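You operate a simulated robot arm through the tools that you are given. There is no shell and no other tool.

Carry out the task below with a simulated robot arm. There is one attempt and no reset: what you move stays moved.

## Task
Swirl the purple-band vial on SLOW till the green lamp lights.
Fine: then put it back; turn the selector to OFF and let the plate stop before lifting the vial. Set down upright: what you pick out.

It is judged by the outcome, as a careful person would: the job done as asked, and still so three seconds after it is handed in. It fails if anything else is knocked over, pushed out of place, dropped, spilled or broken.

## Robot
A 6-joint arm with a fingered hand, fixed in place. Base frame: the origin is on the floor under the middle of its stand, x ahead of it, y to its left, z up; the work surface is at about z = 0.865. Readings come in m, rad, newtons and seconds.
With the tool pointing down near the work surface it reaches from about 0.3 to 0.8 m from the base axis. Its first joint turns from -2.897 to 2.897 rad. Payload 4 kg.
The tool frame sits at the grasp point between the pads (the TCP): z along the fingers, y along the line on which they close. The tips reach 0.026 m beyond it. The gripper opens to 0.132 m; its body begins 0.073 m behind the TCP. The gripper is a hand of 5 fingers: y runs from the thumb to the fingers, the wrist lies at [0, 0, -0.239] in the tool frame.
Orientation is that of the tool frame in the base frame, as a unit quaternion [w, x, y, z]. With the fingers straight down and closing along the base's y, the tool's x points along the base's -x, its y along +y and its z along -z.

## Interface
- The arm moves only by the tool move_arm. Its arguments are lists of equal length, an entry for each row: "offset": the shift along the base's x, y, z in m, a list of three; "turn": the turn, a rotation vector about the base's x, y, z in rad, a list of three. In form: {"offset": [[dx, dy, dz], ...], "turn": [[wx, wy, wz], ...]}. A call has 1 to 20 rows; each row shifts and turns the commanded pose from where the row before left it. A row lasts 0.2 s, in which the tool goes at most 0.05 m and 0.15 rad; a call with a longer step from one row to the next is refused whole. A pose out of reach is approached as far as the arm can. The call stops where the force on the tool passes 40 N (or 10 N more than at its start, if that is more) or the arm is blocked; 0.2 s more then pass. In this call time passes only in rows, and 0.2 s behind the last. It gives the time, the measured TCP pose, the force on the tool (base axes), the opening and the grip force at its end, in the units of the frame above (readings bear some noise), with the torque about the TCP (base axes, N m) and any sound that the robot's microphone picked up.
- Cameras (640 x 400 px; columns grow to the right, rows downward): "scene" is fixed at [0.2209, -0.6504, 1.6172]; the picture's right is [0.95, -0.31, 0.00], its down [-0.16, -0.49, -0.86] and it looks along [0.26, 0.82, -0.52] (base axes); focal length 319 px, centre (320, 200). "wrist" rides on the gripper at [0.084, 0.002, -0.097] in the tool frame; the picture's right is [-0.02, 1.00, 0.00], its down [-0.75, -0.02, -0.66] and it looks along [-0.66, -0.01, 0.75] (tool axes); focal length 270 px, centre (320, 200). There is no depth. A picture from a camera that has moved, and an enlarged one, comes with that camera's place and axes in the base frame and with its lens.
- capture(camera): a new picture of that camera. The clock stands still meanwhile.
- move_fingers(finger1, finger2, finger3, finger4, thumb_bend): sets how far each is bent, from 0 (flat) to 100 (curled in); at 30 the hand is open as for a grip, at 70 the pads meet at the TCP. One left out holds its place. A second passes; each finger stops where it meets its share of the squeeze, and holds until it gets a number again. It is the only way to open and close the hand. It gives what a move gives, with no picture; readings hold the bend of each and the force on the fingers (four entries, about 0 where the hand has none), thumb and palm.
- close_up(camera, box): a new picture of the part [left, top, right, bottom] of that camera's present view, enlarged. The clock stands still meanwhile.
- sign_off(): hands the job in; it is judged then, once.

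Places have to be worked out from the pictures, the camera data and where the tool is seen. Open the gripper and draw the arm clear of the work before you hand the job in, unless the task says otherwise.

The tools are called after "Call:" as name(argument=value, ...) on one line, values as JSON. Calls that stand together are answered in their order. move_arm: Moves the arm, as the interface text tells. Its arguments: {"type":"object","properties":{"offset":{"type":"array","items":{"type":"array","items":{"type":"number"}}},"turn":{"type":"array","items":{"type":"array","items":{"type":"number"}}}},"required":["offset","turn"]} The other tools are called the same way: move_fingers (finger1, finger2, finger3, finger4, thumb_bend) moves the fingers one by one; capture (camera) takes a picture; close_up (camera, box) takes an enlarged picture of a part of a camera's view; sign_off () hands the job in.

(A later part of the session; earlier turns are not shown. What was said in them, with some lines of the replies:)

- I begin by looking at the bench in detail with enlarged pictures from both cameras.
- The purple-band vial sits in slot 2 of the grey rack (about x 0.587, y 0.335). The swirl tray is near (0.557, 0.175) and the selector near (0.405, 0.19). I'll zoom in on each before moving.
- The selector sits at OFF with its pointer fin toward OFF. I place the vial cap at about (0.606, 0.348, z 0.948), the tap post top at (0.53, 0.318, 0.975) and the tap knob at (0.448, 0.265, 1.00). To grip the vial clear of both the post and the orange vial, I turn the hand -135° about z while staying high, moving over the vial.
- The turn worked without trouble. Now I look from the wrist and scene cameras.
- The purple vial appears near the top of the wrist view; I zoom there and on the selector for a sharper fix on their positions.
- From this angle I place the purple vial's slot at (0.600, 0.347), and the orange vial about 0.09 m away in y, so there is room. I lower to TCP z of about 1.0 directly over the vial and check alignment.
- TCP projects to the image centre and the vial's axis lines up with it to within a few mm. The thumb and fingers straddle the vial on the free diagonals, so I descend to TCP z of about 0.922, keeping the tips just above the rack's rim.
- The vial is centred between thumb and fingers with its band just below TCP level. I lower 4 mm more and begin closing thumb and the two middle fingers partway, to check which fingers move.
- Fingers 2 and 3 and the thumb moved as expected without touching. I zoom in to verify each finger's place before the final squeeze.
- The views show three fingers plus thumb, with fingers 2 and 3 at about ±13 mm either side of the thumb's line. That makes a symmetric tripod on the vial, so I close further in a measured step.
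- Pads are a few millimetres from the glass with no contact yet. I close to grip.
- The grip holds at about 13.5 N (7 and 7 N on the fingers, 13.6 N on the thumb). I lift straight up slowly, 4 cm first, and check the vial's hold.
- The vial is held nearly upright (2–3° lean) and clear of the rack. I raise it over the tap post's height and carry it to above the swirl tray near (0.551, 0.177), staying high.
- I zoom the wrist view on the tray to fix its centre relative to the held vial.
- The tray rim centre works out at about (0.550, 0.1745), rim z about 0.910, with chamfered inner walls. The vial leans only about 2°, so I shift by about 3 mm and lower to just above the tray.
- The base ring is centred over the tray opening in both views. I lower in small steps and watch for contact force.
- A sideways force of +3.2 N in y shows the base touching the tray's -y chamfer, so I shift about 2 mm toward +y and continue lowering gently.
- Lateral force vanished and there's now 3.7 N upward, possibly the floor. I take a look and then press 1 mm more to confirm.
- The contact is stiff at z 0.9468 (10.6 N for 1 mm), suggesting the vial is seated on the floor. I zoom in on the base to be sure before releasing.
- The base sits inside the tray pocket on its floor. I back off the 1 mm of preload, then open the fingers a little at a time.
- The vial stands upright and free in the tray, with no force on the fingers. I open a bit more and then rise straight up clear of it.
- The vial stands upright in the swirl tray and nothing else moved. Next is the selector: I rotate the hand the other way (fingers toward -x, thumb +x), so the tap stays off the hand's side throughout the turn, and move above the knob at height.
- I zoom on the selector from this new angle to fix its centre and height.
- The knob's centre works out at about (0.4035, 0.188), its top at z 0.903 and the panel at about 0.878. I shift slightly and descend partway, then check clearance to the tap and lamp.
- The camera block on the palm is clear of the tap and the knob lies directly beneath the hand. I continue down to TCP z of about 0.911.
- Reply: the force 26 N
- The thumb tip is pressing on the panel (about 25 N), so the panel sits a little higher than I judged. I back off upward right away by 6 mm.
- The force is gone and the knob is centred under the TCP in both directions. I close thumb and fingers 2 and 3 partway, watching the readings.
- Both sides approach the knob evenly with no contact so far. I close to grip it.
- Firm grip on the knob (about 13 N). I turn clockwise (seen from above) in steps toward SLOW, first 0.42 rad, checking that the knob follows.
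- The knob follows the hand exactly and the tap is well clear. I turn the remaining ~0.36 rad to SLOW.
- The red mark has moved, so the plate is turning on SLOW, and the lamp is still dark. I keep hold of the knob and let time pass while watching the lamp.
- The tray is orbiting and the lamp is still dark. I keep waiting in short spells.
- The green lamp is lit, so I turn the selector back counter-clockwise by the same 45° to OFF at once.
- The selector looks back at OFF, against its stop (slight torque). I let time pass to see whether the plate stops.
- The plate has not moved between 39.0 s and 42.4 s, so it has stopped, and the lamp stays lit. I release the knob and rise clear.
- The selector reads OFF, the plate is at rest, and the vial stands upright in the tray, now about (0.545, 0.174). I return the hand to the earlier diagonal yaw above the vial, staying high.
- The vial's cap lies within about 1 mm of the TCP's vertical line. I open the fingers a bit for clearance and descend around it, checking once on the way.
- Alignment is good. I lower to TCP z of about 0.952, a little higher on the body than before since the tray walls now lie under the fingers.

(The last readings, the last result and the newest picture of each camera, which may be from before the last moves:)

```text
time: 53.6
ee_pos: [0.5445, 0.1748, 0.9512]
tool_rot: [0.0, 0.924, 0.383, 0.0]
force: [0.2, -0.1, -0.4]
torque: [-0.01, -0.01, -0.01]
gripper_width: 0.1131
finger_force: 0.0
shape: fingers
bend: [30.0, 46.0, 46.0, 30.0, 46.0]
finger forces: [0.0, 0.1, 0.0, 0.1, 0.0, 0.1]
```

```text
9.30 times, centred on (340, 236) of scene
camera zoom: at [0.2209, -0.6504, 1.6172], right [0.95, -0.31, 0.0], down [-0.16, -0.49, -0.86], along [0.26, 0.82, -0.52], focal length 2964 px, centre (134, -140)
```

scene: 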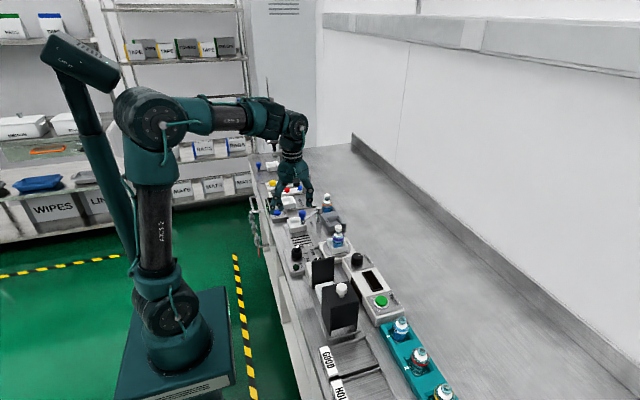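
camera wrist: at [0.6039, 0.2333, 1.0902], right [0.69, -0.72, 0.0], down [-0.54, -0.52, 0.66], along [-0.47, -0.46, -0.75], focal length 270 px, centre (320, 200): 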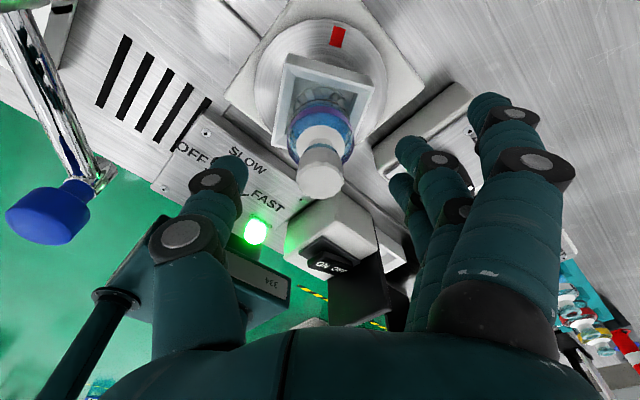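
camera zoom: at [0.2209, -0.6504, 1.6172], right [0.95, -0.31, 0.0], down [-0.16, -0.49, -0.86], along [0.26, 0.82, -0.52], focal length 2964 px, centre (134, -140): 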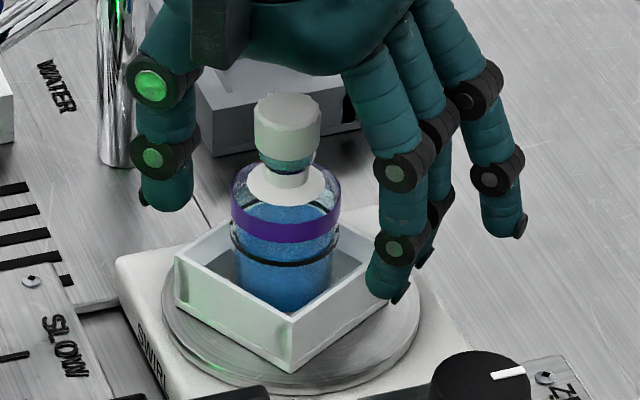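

Centred, and the tips clear the tray rim. I close in two stages.

Call:
move_fingers(finger2=56, finger3=56, thumb_bend=56)

Call:
move_fingers(finger2=70, finger3=70, thumb_bend=70)

Call:
close_up(camera="wrist", box=[160, 40, 480, 290])

Call:
close_up(camera="scene", box=[312, 215, 368, 258])

```text
time: 54.6
ee_pos: [0.5439, 0.1751, 0.9518]
tool_rot: [-0.001, 0.924, 0.383, 0.0]
force: [0.3, 1.1, 0.0]
torque: [0.02, -0.01, 0.02]
gripper_width: 0.0976
finger_force: 0.1
shape: fingers
bend: [30.0, 56.0, 56.0, 30.0, 56.0]
finger forces: [0.0, 0.0, 0.0, 0.0, 0.0, 0.0]
```

```text
time: 55.6
ee_pos: [0.5444, 0.1749, 0.951]
tool_rot: [-0.001, 0.924, 0.383, 0.0]
force: [0.3, -0.6, 0.5]
torque: [-0.01, 0.01, -0.01]
gripper_width: 0.0911
finger_force: 13.8
shape: fingers
bend: [30.0, 61.0, 61.0, 30.0, 64.0]
finger forces: [0.1, 7.2, 6.8, 0.1, 13.7, 0.0]
```

```text
1.60 times, centred on (320, 165) of wrist
camera zoom: at [0.6048, 0.2338, 1.0487], right [0.69, -0.72, 0.0], down [-0.54, -0.52, 0.66], along [-0.47, -0.46, -0.75], focal length 432 px, centre (320, 256)
```

zoom: 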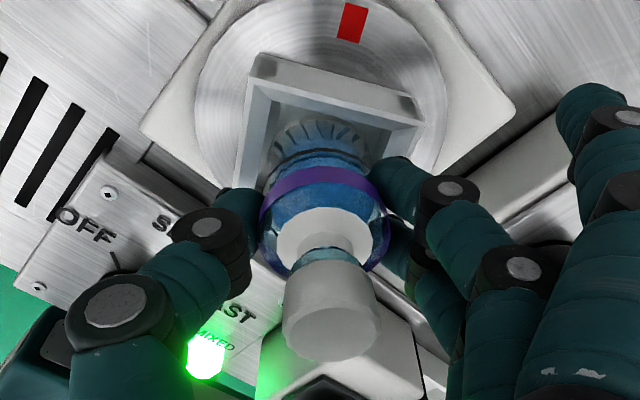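

```text
9.30 times, centred on (340, 236) of scene
camera zoom: at [0.2209, -0.6504, 1.6172], right [0.95, -0.31, 0.0], down [-0.16, -0.49, -0.86], along [0.26, 0.82, -0.52], focal length 2964 px, centre (134, -140)
```

zoom: 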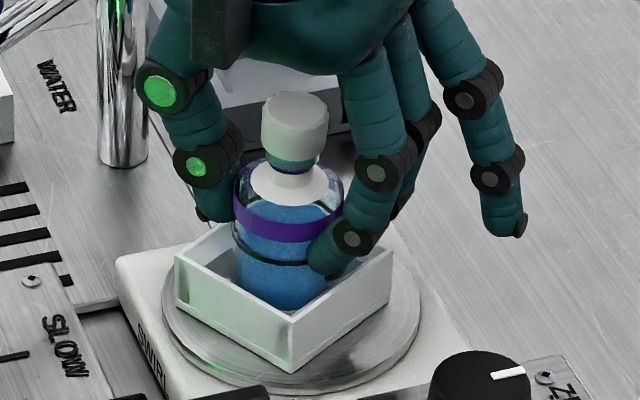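

Gripped at about 13.8 N with a slight 2–3° lean. The plate is at rest, so I lift straight up slowly.

Call:
move_arm(offset=[[0, 0, 0.004], [0, 0, 0.008], [0, 0, 0.012], [0, 0, 0.016], [0, 0, 0.02]], turn=[[0, 0, 0], [0, 0, 0], [0, 0, 0], [0, 0, 0], [0, 0, 0]])

Call:
close_up(camera="wrist", box=[160, 40, 480, 290])

Call:
close_up(camera="scene", box=[300, 190, 380, 258])

```text
time: 56.8
ee_pos: [0.5449, 0.177, 1.012]
tool_rot: [-0.001, 0.924, 0.382, 0.0]
force: [0.3, 0.2, -0.7]
torque: [-0.02, 0.01, 0.06]
gripper_width: 0.0907
finger_force: 13.9
shape: fingers
bend: [30.0, 61.0, 61.0, 30.0, 64.0]
finger forces: [0.0, 7.2, 6.9, 0.1, 13.8, 0.0]
```

```text
1.60 times, centred on (320, 165) of wrist
camera zoom: at [0.6057, 0.2351, 1.1098], right [0.69, -0.72, 0.0], down [-0.54, -0.52, 0.66], along [-0.48, -0.46, -0.75], focal length 432 px, centre (320, 256)
```

zoom: 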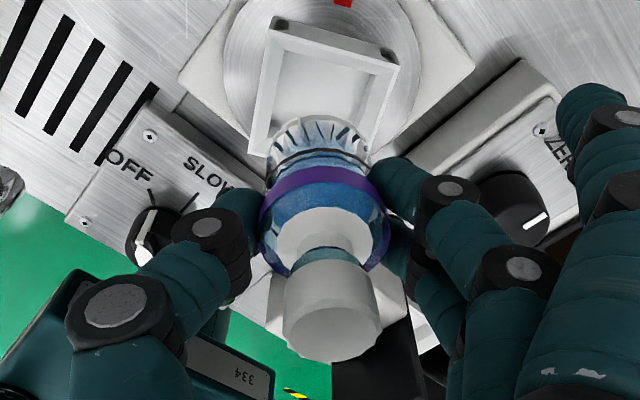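

```text
5.88 times, centred on (340, 224) of scene
camera zoom: at [0.2209, -0.6504, 1.6172], right [0.95, -0.31, 0.0], down [-0.16, -0.49, -0.86], along [0.26, 0.82, -0.52], focal length 1875 px, centre (202, 59)
```

zoom: 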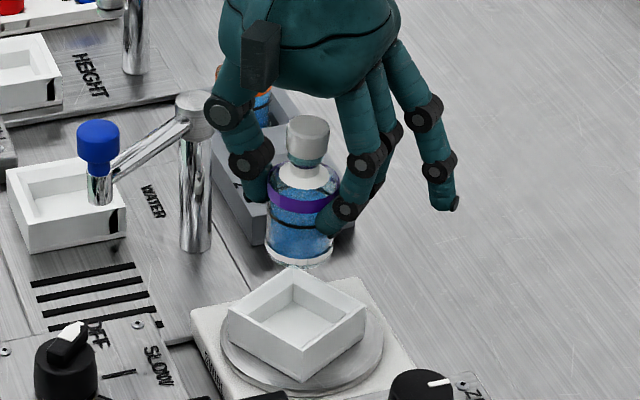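

The vial is up and steady. I raise to clear the post and carry it back to above slot 2.

Call:
move_arm(offset=[[0, 0, 0.02], [0, 0, 0.025], [0, 0, 0.01], [0.003, 0.01, 0], [0.006, 0.019, 0], [0.006, 0.02, 0], [0.006, 0.02, 0], [0.007, 0.02, 0], [0.007, 0.02, 0], [0.007, 0.02, 0], [0.006, 0.02, 0], [0.005, 0.014, 0], [0.0025, 0.008, 0]], turn=[[0, 0, 0], [0, 0, 0], [0, 0, 0], [0, 0, 0], [0, 0, 0], [0, 0, 0], [0, 0, 0], [0, 0, 0], [0, 0, 0], [0, 0, 0], [0, 0, 0], [0, 0, 0], [0, 0, 0]])

Call:
close_up(camera="wrist", box=[200, 0, 440, 150])

Call:
close_up(camera="scene", box=[300, 150, 380, 230])

```text
time: 59.6
ee_pos: [0.6006, 0.347, 1.0665]
tool_rot: [0.0, 0.924, 0.382, 0.0]
force: [0.2, -0.2, -0.7]
torque: [-0.02, 0.01, 0.03]
gripper_width: 0.0908
finger_force: 13.9
shape: fingers
bend: [30.0, 61.0, 61.0, 30.0, 64.0]
finger forces: [0.1, 7.3, 6.9, 0.0, 13.7, 0.0]
```

```text
2.67 times, centred on (320, 75) of wrist
camera zoom: at [0.661, 0.4051, 1.1635], right [0.69, -0.72, 0.0], down [-0.54, -0.52, 0.66], along [-0.47, -0.46, -0.75], focal length 721 px, centre (320, 533)
```

zoom: 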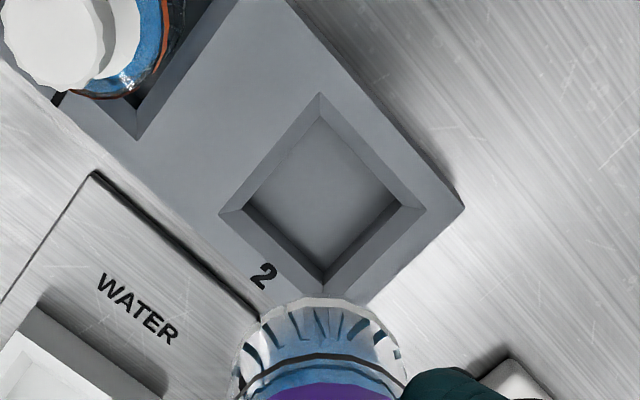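

```text
5.00 times, centred on (340, 190) of scene
camera zoom: at [0.2209, -0.6504, 1.6172], right [0.95, -0.31, 0.0], down [-0.16, -0.49, -0.86], along [0.26, 0.82, -0.52], focal length 1593 px, centre (220, 250)
```

zoom: 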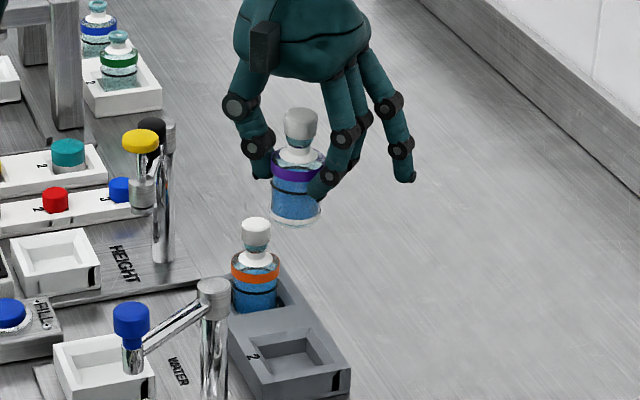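

Slot 2's centre lies within about 1 mm of the TCP line, but its pocket is snug (about 42 mm). I cancel the vial's 2.7° lean by tilting the hand slightly, then descend partway and check.

Call:
move_arm(offset=[[0, 0, 0], [0, 0, -0.02], [0, 0, -0.025], [0, 0, -0.025], [0, 0, -0.02], [0, 0, -0.01]], turn=[[-0.033, -0.033, 0], [0, 0, 0], [0, 0, 0], [0, 0, 0], [0, 0, 0], [0, 0, 0]])

Call:
capture(camera="wrist")

Call:
close_up(camera="wrist", box=[230, 50, 410, 290])

Call:
close_up(camera="scene", box=[312, 178, 368, 228])

```text
time: 61.0
ee_pos: [0.6005, 0.3464, 0.9669]
tool_rot: [0.022, 0.923, 0.383, 0.009]
force: [-1.4, 0.3, -0.3]
torque: [0.03, 0.01, -0.05]
gripper_width: 0.0906
finger_force: 14.6
shape: fingers
bend: [30.0, 61.0, 61.0, 30.0, 64.0]
finger forces: [0.0, 7.2, 6.9, 0.0, 13.5, 0.0]
```

```text
taken
camera wrist: at [0.6576, 0.4081, 1.0647], right [0.69, -0.72, 0.05], down [-0.56, -0.5, 0.66], along [-0.45, -0.48, -0.75], focal length 270 px, centre (320, 200)
```

wrist: 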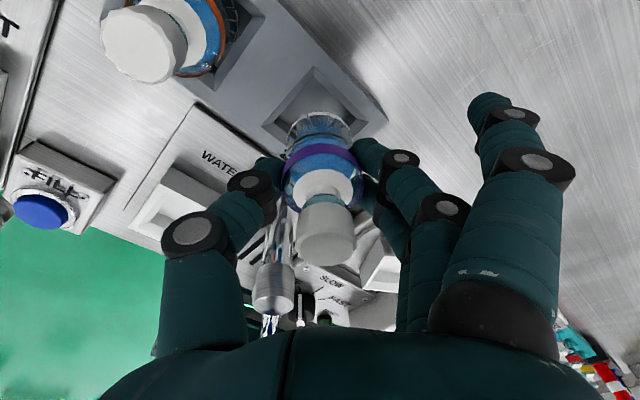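

```text
1.67 times, centred on (320, 170) of wrist
camera zoom: at [0.6576, 0.4081, 1.0647], right [0.69, -0.72, 0.05], down [-0.56, -0.5, 0.66], along [-0.45, -0.48, -0.75], focal length 450 px, centre (320, 250)
```

zoom: 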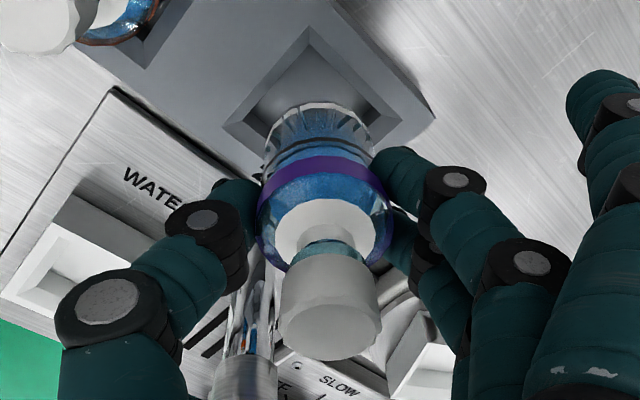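

```text
8.00 times, centred on (340, 203) of scene
camera zoom: at [0.2209, -0.6504, 1.6172], right [0.95, -0.31, 0.0], down [-0.16, -0.49, -0.86], along [0.26, 0.82, -0.52], focal length 2550 px, centre (160, 176)
```

zoom: 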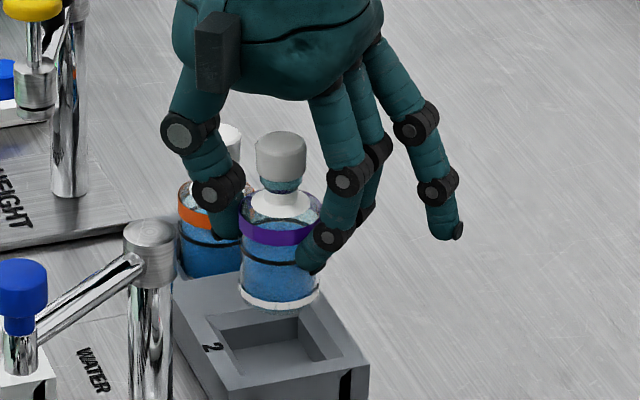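

The vial is now upright over slot 2. I zoom the scene view to compare base and slot once more before the final lowering.

Call:
close_up(camera="scene", box=[324, 198, 364, 230])

Call:
close_up(camera="wrist", box=[255, 55, 385, 155])

```text
12.50 times, centred on (344, 214) of scene
camera zoom: at [0.2209, -0.6504, 1.6172], right [0.95, -0.31, 0.0], down [-0.16, -0.49, -0.86], along [0.26, 0.82, -0.52], focal length 3984 px, centre (20, 25)
```

zoom: 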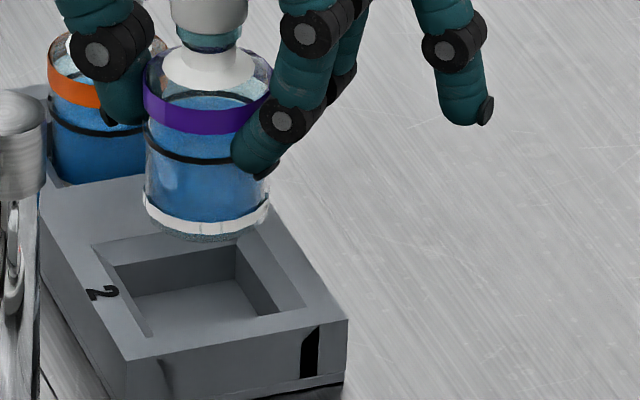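

```text
4.00 times, centred on (320, 105) of wrist
camera zoom: at [0.6576, 0.4081, 1.0647], right [0.69, -0.72, 0.05], down [-0.56, -0.5, 0.66], along [-0.45, -0.48, -0.75], focal length 1081 px, centre (320, 580)
```

zoom: 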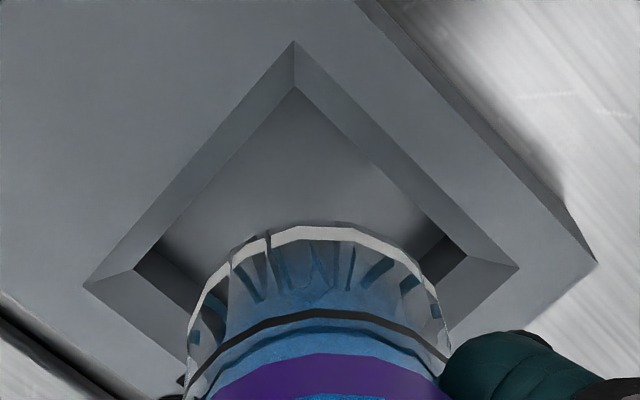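

The comparison puts the vial's base about 2 mm too far in +x relative to slot 2. I correct that and lower to just above the expected seat height.

Call:
move_arm(offset=[[-0.002, 0, 0], [0, 0, -0.01], [0, 0, -0.01], [0, 0, -0.007]], turn=[[0, 0, 0], [0, 0, 0], [0, 0, 0], [0, 0, 0]])

Call:
close_up(camera="scene", box=[324, 198, 364, 230])

Call:
close_up(camera="wrist", box=[255, 55, 385, 155])

```text
time: 62.0
ee_pos: [0.5994, 0.3459, 0.9404]
tool_rot: [0.022, 0.924, 0.382, 0.009]
force: [0.0, 0.0, -1.0]
torque: [-0.02, -0.01, -0.03]
gripper_width: 0.0909
finger_force: 14.6
shape: fingers
bend: [30.0, 61.0, 61.0, 30.0, 64.0]
finger forces: [0.1, 7.2, 6.9, 0.1, 13.5, 0.1]
```

```text
12.50 times, centred on (344, 214) of scene
camera zoom: at [0.2209, -0.6504, 1.6172], right [0.95, -0.31, 0.0], down [-0.16, -0.49, -0.86], along [0.26, 0.82, -0.52], focal length 3984 px, centre (20, 25)
```

zoom: 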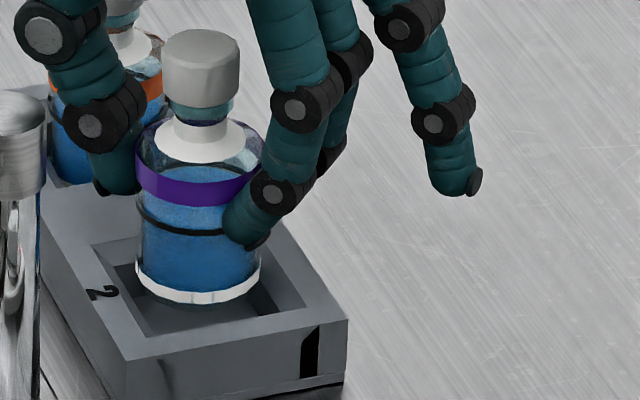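

```text
4.00 times, centred on (320, 105) of wrist
camera zoom: at [0.6559, 0.409, 1.0377], right [0.69, -0.72, 0.05], down [-0.57, -0.5, 0.66], along [-0.45, -0.48, -0.75], focal length 1081 px, centre (320, 580)
```

zoom: 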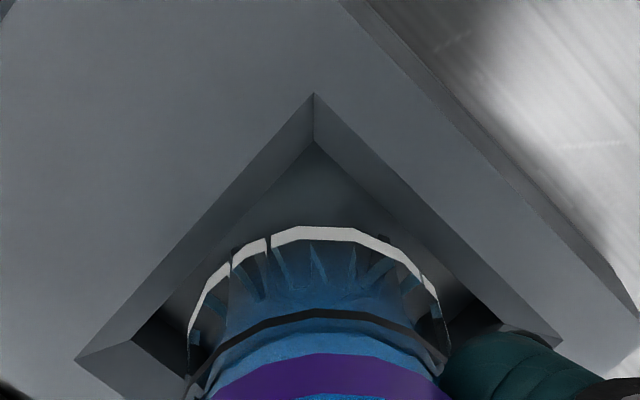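

Base and slot centre now coincide within 1 mm. I lower in small steps with force checks.

Call:
move_arm(offset=[[0, 0, -0.004], [0, 0, -0.004]], turn=[[0, 0, 0], [0, 0, 0]])

```text
time: 62.6
ee_pos: [0.598, 0.3457, 0.933]
tool_rot: [0.022, 0.924, 0.383, 0.009]
force: [1.0, -0.9, -1.2]
torque: [-0.01, 0.0, 0.04]
gripper_width: 0.0907
finger_force: 13.7
shape: fingers
bend: [30.0, 61.0, 61.0, 30.0, 64.0]
finger forces: [0.1, 7.2, 6.9, 0.0, 13.6, 0.1]
```

No contact yet. I continue 3 mm further.

Call:
move_arm(offset=[[0, 0, -0.002], [0, 0, -0.002]], turn=[[0, 0, 0], [0, 0, 0]])

Call:
close_up(camera="scene", box=[324, 198, 364, 230])

```text
time: 63.2
ee_pos: [0.5998, 0.3475, 0.9272]
tool_rot: [0.022, 0.923, 0.383, 0.008]
force: [-0.3, 0.1, -0.4]
torque: [-0.01, 0.01, 0.01]
gripper_width: 0.0909
finger_force: 14.3
shape: fingers
bend: [30.0, 61.0, 61.0, 30.0, 64.0]
finger forces: [0.1, 7.2, 6.9, 0.0, 13.7, 0.1]
```

```text
12.50 times, centred on (344, 214) of scene
camera zoom: at [0.2209, -0.6504, 1.6172], right [0.95, -0.31, 0.0], down [-0.16, -0.49, -0.86], along [0.26, 0.82, -0.52], focal length 3984 px, centre (20, 25)
```

zoom: 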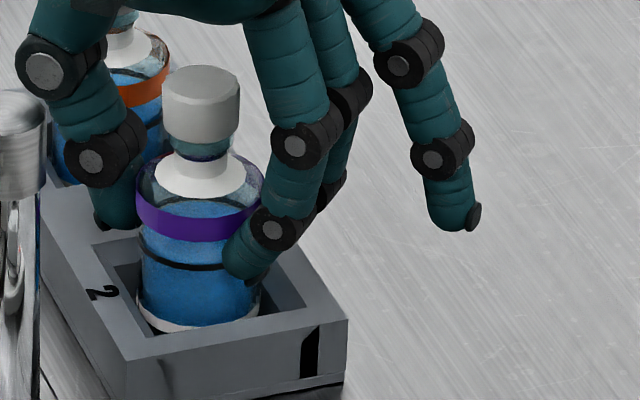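

The vial is well inside the slot with no side force. I lower in 1–1.5 mm steps until I feel the floor.

Call:
move_arm(offset=[[0, 0, -0.0015], [0, 0, -0.001]], turn=[[0, 0, 0], [0, 0, 0]])

```text
time: 63.8
ee_pos: [0.5977, 0.3457, 0.9239]
tool_rot: [0.022, 0.924, 0.383, 0.009]
force: [-0.1, 0.1, -1.0]
torque: [0.0, -0.02, 0.02]
gripper_width: 0.0908
finger_force: 14.2
shape: fingers
bend: [30.0, 61.0, 61.0, 30.0, 64.0]
finger forces: [0.0, 7.2, 6.9, 0.0, 13.6, 0.0]
```

Still no floor contact, so I go another step down.

Call:
move_arm(offset=[[0, 0, -0.0015]], turn=[[0, 0, 0]])

```text
time: 64.2
ee_pos: [0.5988, 0.3444, 0.9235]
tool_rot: [0.021, 0.924, 0.383, 0.01]
force: [-1.0, 0.2, 1.8]
torque: [0.02, 0.04, 0.01]
gripper_width: 0.0905
finger_force: 14.1
shape: fingers
bend: [30.0, 61.0, 61.0, 30.0, 64.0]
finger forces: [0.0, 7.6, 7.2, 0.0, 14.2, 0.1]
```

A first touch (about +2.5 N change). I press 0.7 mm more to confirm the floor.

Call:
move_arm(offset=[[0, 0, -0.0007]], turn=[[0, 0, 0]])

Call:
close_up(camera="scene", box=[324, 198, 364, 230])

Call:
close_up(camera="wrist", box=[200, 40, 440, 290])

```text
time: 64.6
ee_pos: [0.5971, 0.3458, 0.9227]
tool_rot: [0.021, 0.924, 0.382, 0.01]
force: [1.0, 0.3, 4.3]
torque: [0.01, -0.04, 0.02]
gripper_width: 0.0907
finger_force: 15.0
shape: fingers
bend: [30.0, 61.0, 61.0, 30.0, 65.0]
finger forces: [0.0, 8.3, 7.7, 0.1, 14.6, 0.1]
```

```text
12.50 times, centred on (344, 214) of scene
camera zoom: at [0.2209, -0.6504, 1.6172], right [0.95, -0.31, 0.0], down [-0.16, -0.49, -0.86], along [0.26, 0.82, -0.52], focal length 3984 px, centre (20, 25)
```

zoom: 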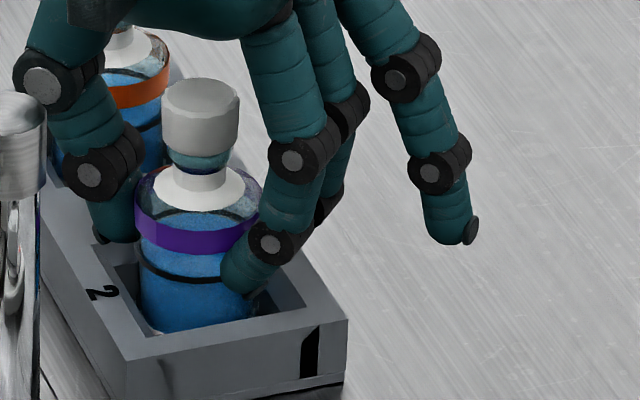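

```text
1.60 times, centred on (320, 165) of wrist
camera zoom: at [0.6549, 0.4074, 1.0203], right [0.69, -0.72, 0.05], down [-0.57, -0.5, 0.66], along [-0.45, -0.48, -0.75], focal length 432 px, centre (320, 256)
```

zoom: 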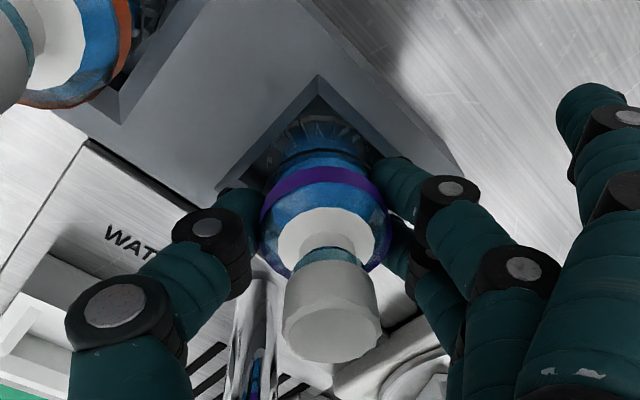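

The cap is now at the same picture position as at the start (within about 1 mm), so the vial is seated. I open the fingers in stages.

Call:
move_fingers(finger2=56, finger3=56, thumb_bend=56)

Call:
move_fingers(finger2=47, finger3=47, thumb_bend=47)

Call:
close_up(camera="scene", box=[318, 190, 366, 230])

Call:
close_up(camera="wrist", box=[160, 40, 480, 290])

```text
time: 65.6
ee_pos: [0.5964, 0.3462, 0.9224]
tool_rot: [0.022, 0.924, 0.382, 0.009]
force: [-0.4, 0.5, 0.5]
torque: [0.01, 0.0, 0.01]
gripper_width: 0.0966
finger_force: 0.0
shape: fingers
bend: [30.0, 56.0, 56.0, 30.0, 56.0]
finger forces: [0.0, 0.0, 0.0, 0.0, 0.1, 0.0]
```

```text
time: 66.6
ee_pos: [0.598, 0.3451, 0.9231]
tool_rot: [0.022, 0.924, 0.382, 0.008]
force: [0.1, -0.1, -0.5]
torque: [-0.02, 0.02, -0.05]
gripper_width: 0.111
finger_force: 0.0
shape: fingers
bend: [30.0, 47.0, 47.0, 30.0, 47.0]
finger forces: [0.1, 0.0, 0.0, 0.1, 0.1, 0.0]
```

```text
10.00 times, centred on (342, 210) of scene
camera zoom: at [0.2209, -0.6504, 1.6172], right [0.95, -0.31, 0.0], down [-0.16, -0.49, -0.86], along [0.26, 0.82, -0.52], focal length 3187 px, centre (100, 100)
```

zoom: 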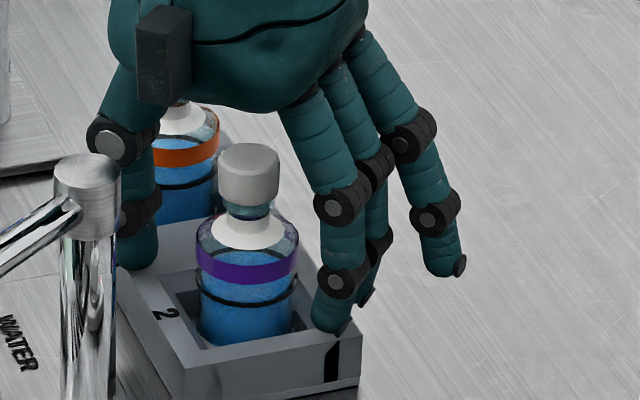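

```text
1.60 times, centred on (320, 165) of wrist
camera zoom: at [0.6547, 0.4075, 1.0197], right [0.69, -0.72, 0.05], down [-0.57, -0.5, 0.66], along [-0.45, -0.48, -0.75], focal length 432 px, centre (320, 256)
```

zoom: 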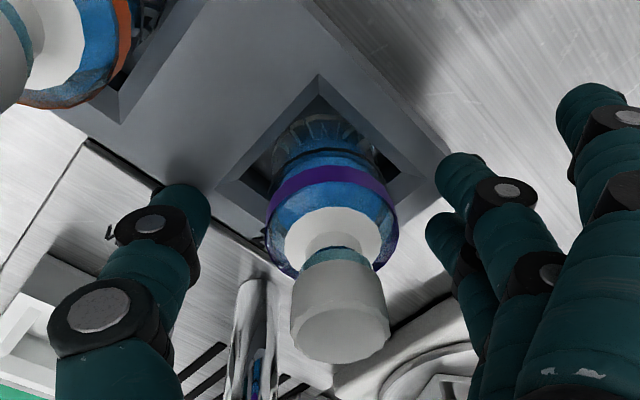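

The vial stands upright and free in slot 2. I rise straight up and undo the small tilt once clear.

Call:
move_arm(offset=[[0, 0, 0.01], [0, 0, 0.015], [0, 0, 0.02], [0, 0, 0.025], [0, 0, 0.03], [0, 0, 0.035], [0, 0, 0.035], [0, 0, 0.035], [0, 0, 0.035]], turn=[[0, 0, 0], [0, 0, 0], [0, 0, 0], [0, 0, 0], [0, 0, 0], [0, 0, 0], [0, 0, 0], [0.033, 0.033, 0], [0, 0, 0]])

Call:
capture(camera="scene")

Call:
close_up(camera="scene", box=[276, 180, 376, 270])

```text
time: 68.6
ee_pos: [0.5943, 0.347, 1.1575]
tool_rot: [0.001, 0.924, 0.383, -0.001]
force: [-0.6, 0.4, 0.1]
torque: [-0.01, 0.02, -0.04]
gripper_width: 0.1114
finger_force: 0.1
shape: fingers
bend: [30.0, 47.0, 47.0, 30.0, 47.0]
finger forces: [0.0, 0.1, 0.0, 0.0, 0.0, 0.0]
out of reach, approached as far as the arm can: row 8
```

```text
taken
```

scene: 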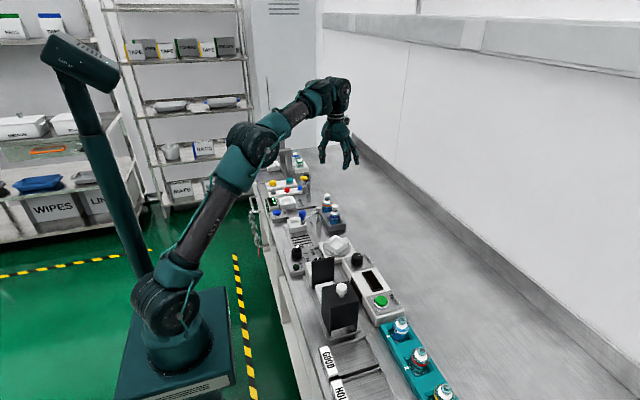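

```text
4.44 times, centred on (326, 225) of scene
camera zoom: at [0.2209, -0.6504, 1.6172], right [0.95, -0.31, 0.0], down [-0.16, -0.49, -0.86], along [0.26, 0.82, -0.52], focal length 1416 px, centre (293, 89)
```

zoom: 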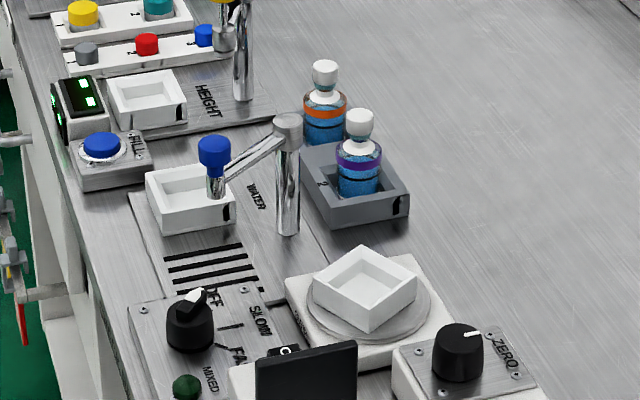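

The purple-band vial is upright in slot 2, the selector is OFF and the plate at rest, and everything else is where it was. I open the hand fully and draw the arm back, high over the bench.

Call:
move_fingers(finger2=30, finger3=30, thumb_bend=30)

Call:
move_arm(offset=[[-0.01, -0.008, 0.008], [-0.015, -0.013, 0.008], [-0.015, -0.013, 0.008], [-0.015, -0.013, 0.008], [-0.015, -0.013, 0.004], [-0.015, -0.013, 0], [-0.015, -0.013, 0], [-0.015, -0.013, 0], [-0.015, -0.013, 0], [-0.01, -0.01, 0]], turn=[[0, 0, 0], [0, 0, 0], [0, 0, 0], [0, 0, 0], [0, 0, 0], [0, 0, 0], [0, 0, 0], [0, 0, 0], [0, 0, 0], [0, 0, 0]])

Call:
capture(camera="scene")

Call:
close_up(camera="scene", box=[310, 180, 374, 240])

Call:
close_up(camera="scene", box=[275, 215, 375, 280])

```text
time: 69.6
ee_pos: [0.5949, 0.3465, 1.1559]
tool_rot: [-0.001, 0.924, 0.382, 0.001]
force: [-0.3, 0.3, -0.1]
torque: [0.0, 0.0, 0.0]
gripper_width: 0.1387
finger_force: 0.1
shape: fingers
bend: [30.0, 30.0, 30.0, 30.0, 30.0]
finger forces: [0.1, 0.0, 0.0, 0.0, 0.1, 0.1]
```

```text
time: 71.8
ee_pos: [0.4545, 0.2274, 1.1946]
tool_rot: [0.0, 0.924, 0.383, 0.001]
force: [-0.1, 0.0, 0.1]
torque: [-0.01, 0.02, 0.05]
gripper_width: 0.1385
finger_force: 0.1
shape: fingers
bend: [30.0, 30.0, 30.0, 30.0, 30.0]
finger forces: [0.1, 0.0, 0.0, 0.1, 0.0, 0.1]
```

```text
taken
```

scene: 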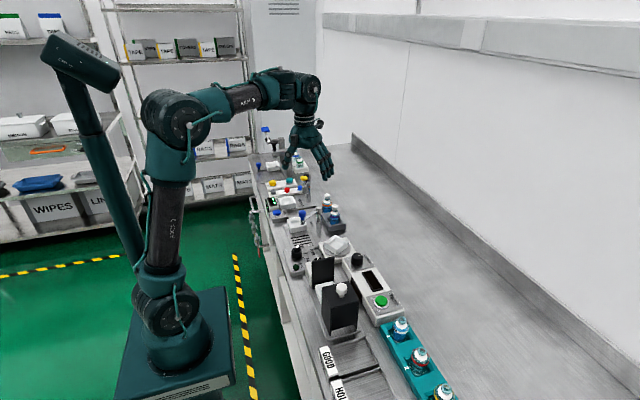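

```text
6.67 times, centred on (342, 210) of scene
camera zoom: at [0.2209, -0.6504, 1.6172], right [0.95, -0.31, 0.0], down [-0.16, -0.49, -0.86], along [0.26, 0.82, -0.52], focal length 2125 px, centre (173, 133)
```

zoom: 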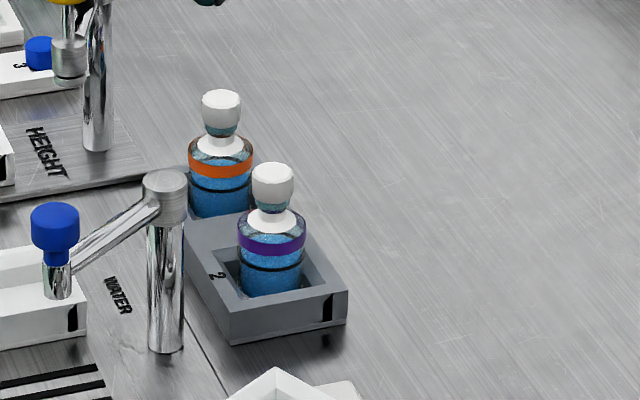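

```text
6.15 times, centred on (325, 248) of scene
camera zoom: at [0.2209, -0.6504, 1.6172], right [0.95, -0.31, 0.0], down [-0.16, -0.49, -0.86], along [0.26, 0.82, -0.52], focal length 1961 px, centre (289, -92)
```

zoom: 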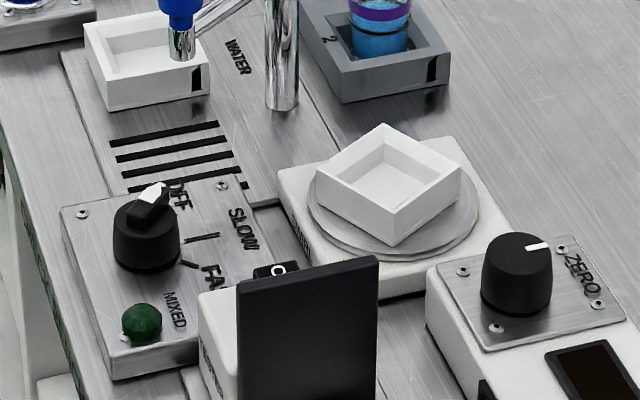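

The final pictures show the purple-band vial upright in slot 2, the rack and neighbours unmoved, the selector at OFF, and the plate stopped. The hand is open and clear, so I hand the job in.

Call:
sign_off()

```text
The job is handed in.
```

The purple-band vial was swirled on SLOW until the green MIXED lamp lit, then put back upright in slot 2 of the grey rack.

- **Swirl:** I set the vial in the swirl tray with the selector at OFF, then turned it to SLOW. The lamp was lit when I checked about 4 seconds later, and I turned the selector straight back to OFF.
- **Stop before lifting:** I watched for about 3 seconds and saw no plate movement before lifting the vial.
- **Rest of the bench:** Nothing was knocked over or spilled, and the other items look unmoved. The swirl tray stopped about 45° round from where it started.
- **Panel contact:** While I was lowering the hand to the selector, the thumb tip pressed on the panel with about 25 N for a moment. I backed off at once, and the selector worked normally afterwards.

The lamp was dark again in the final pictures. The hand is open and the arm is drawn clear.
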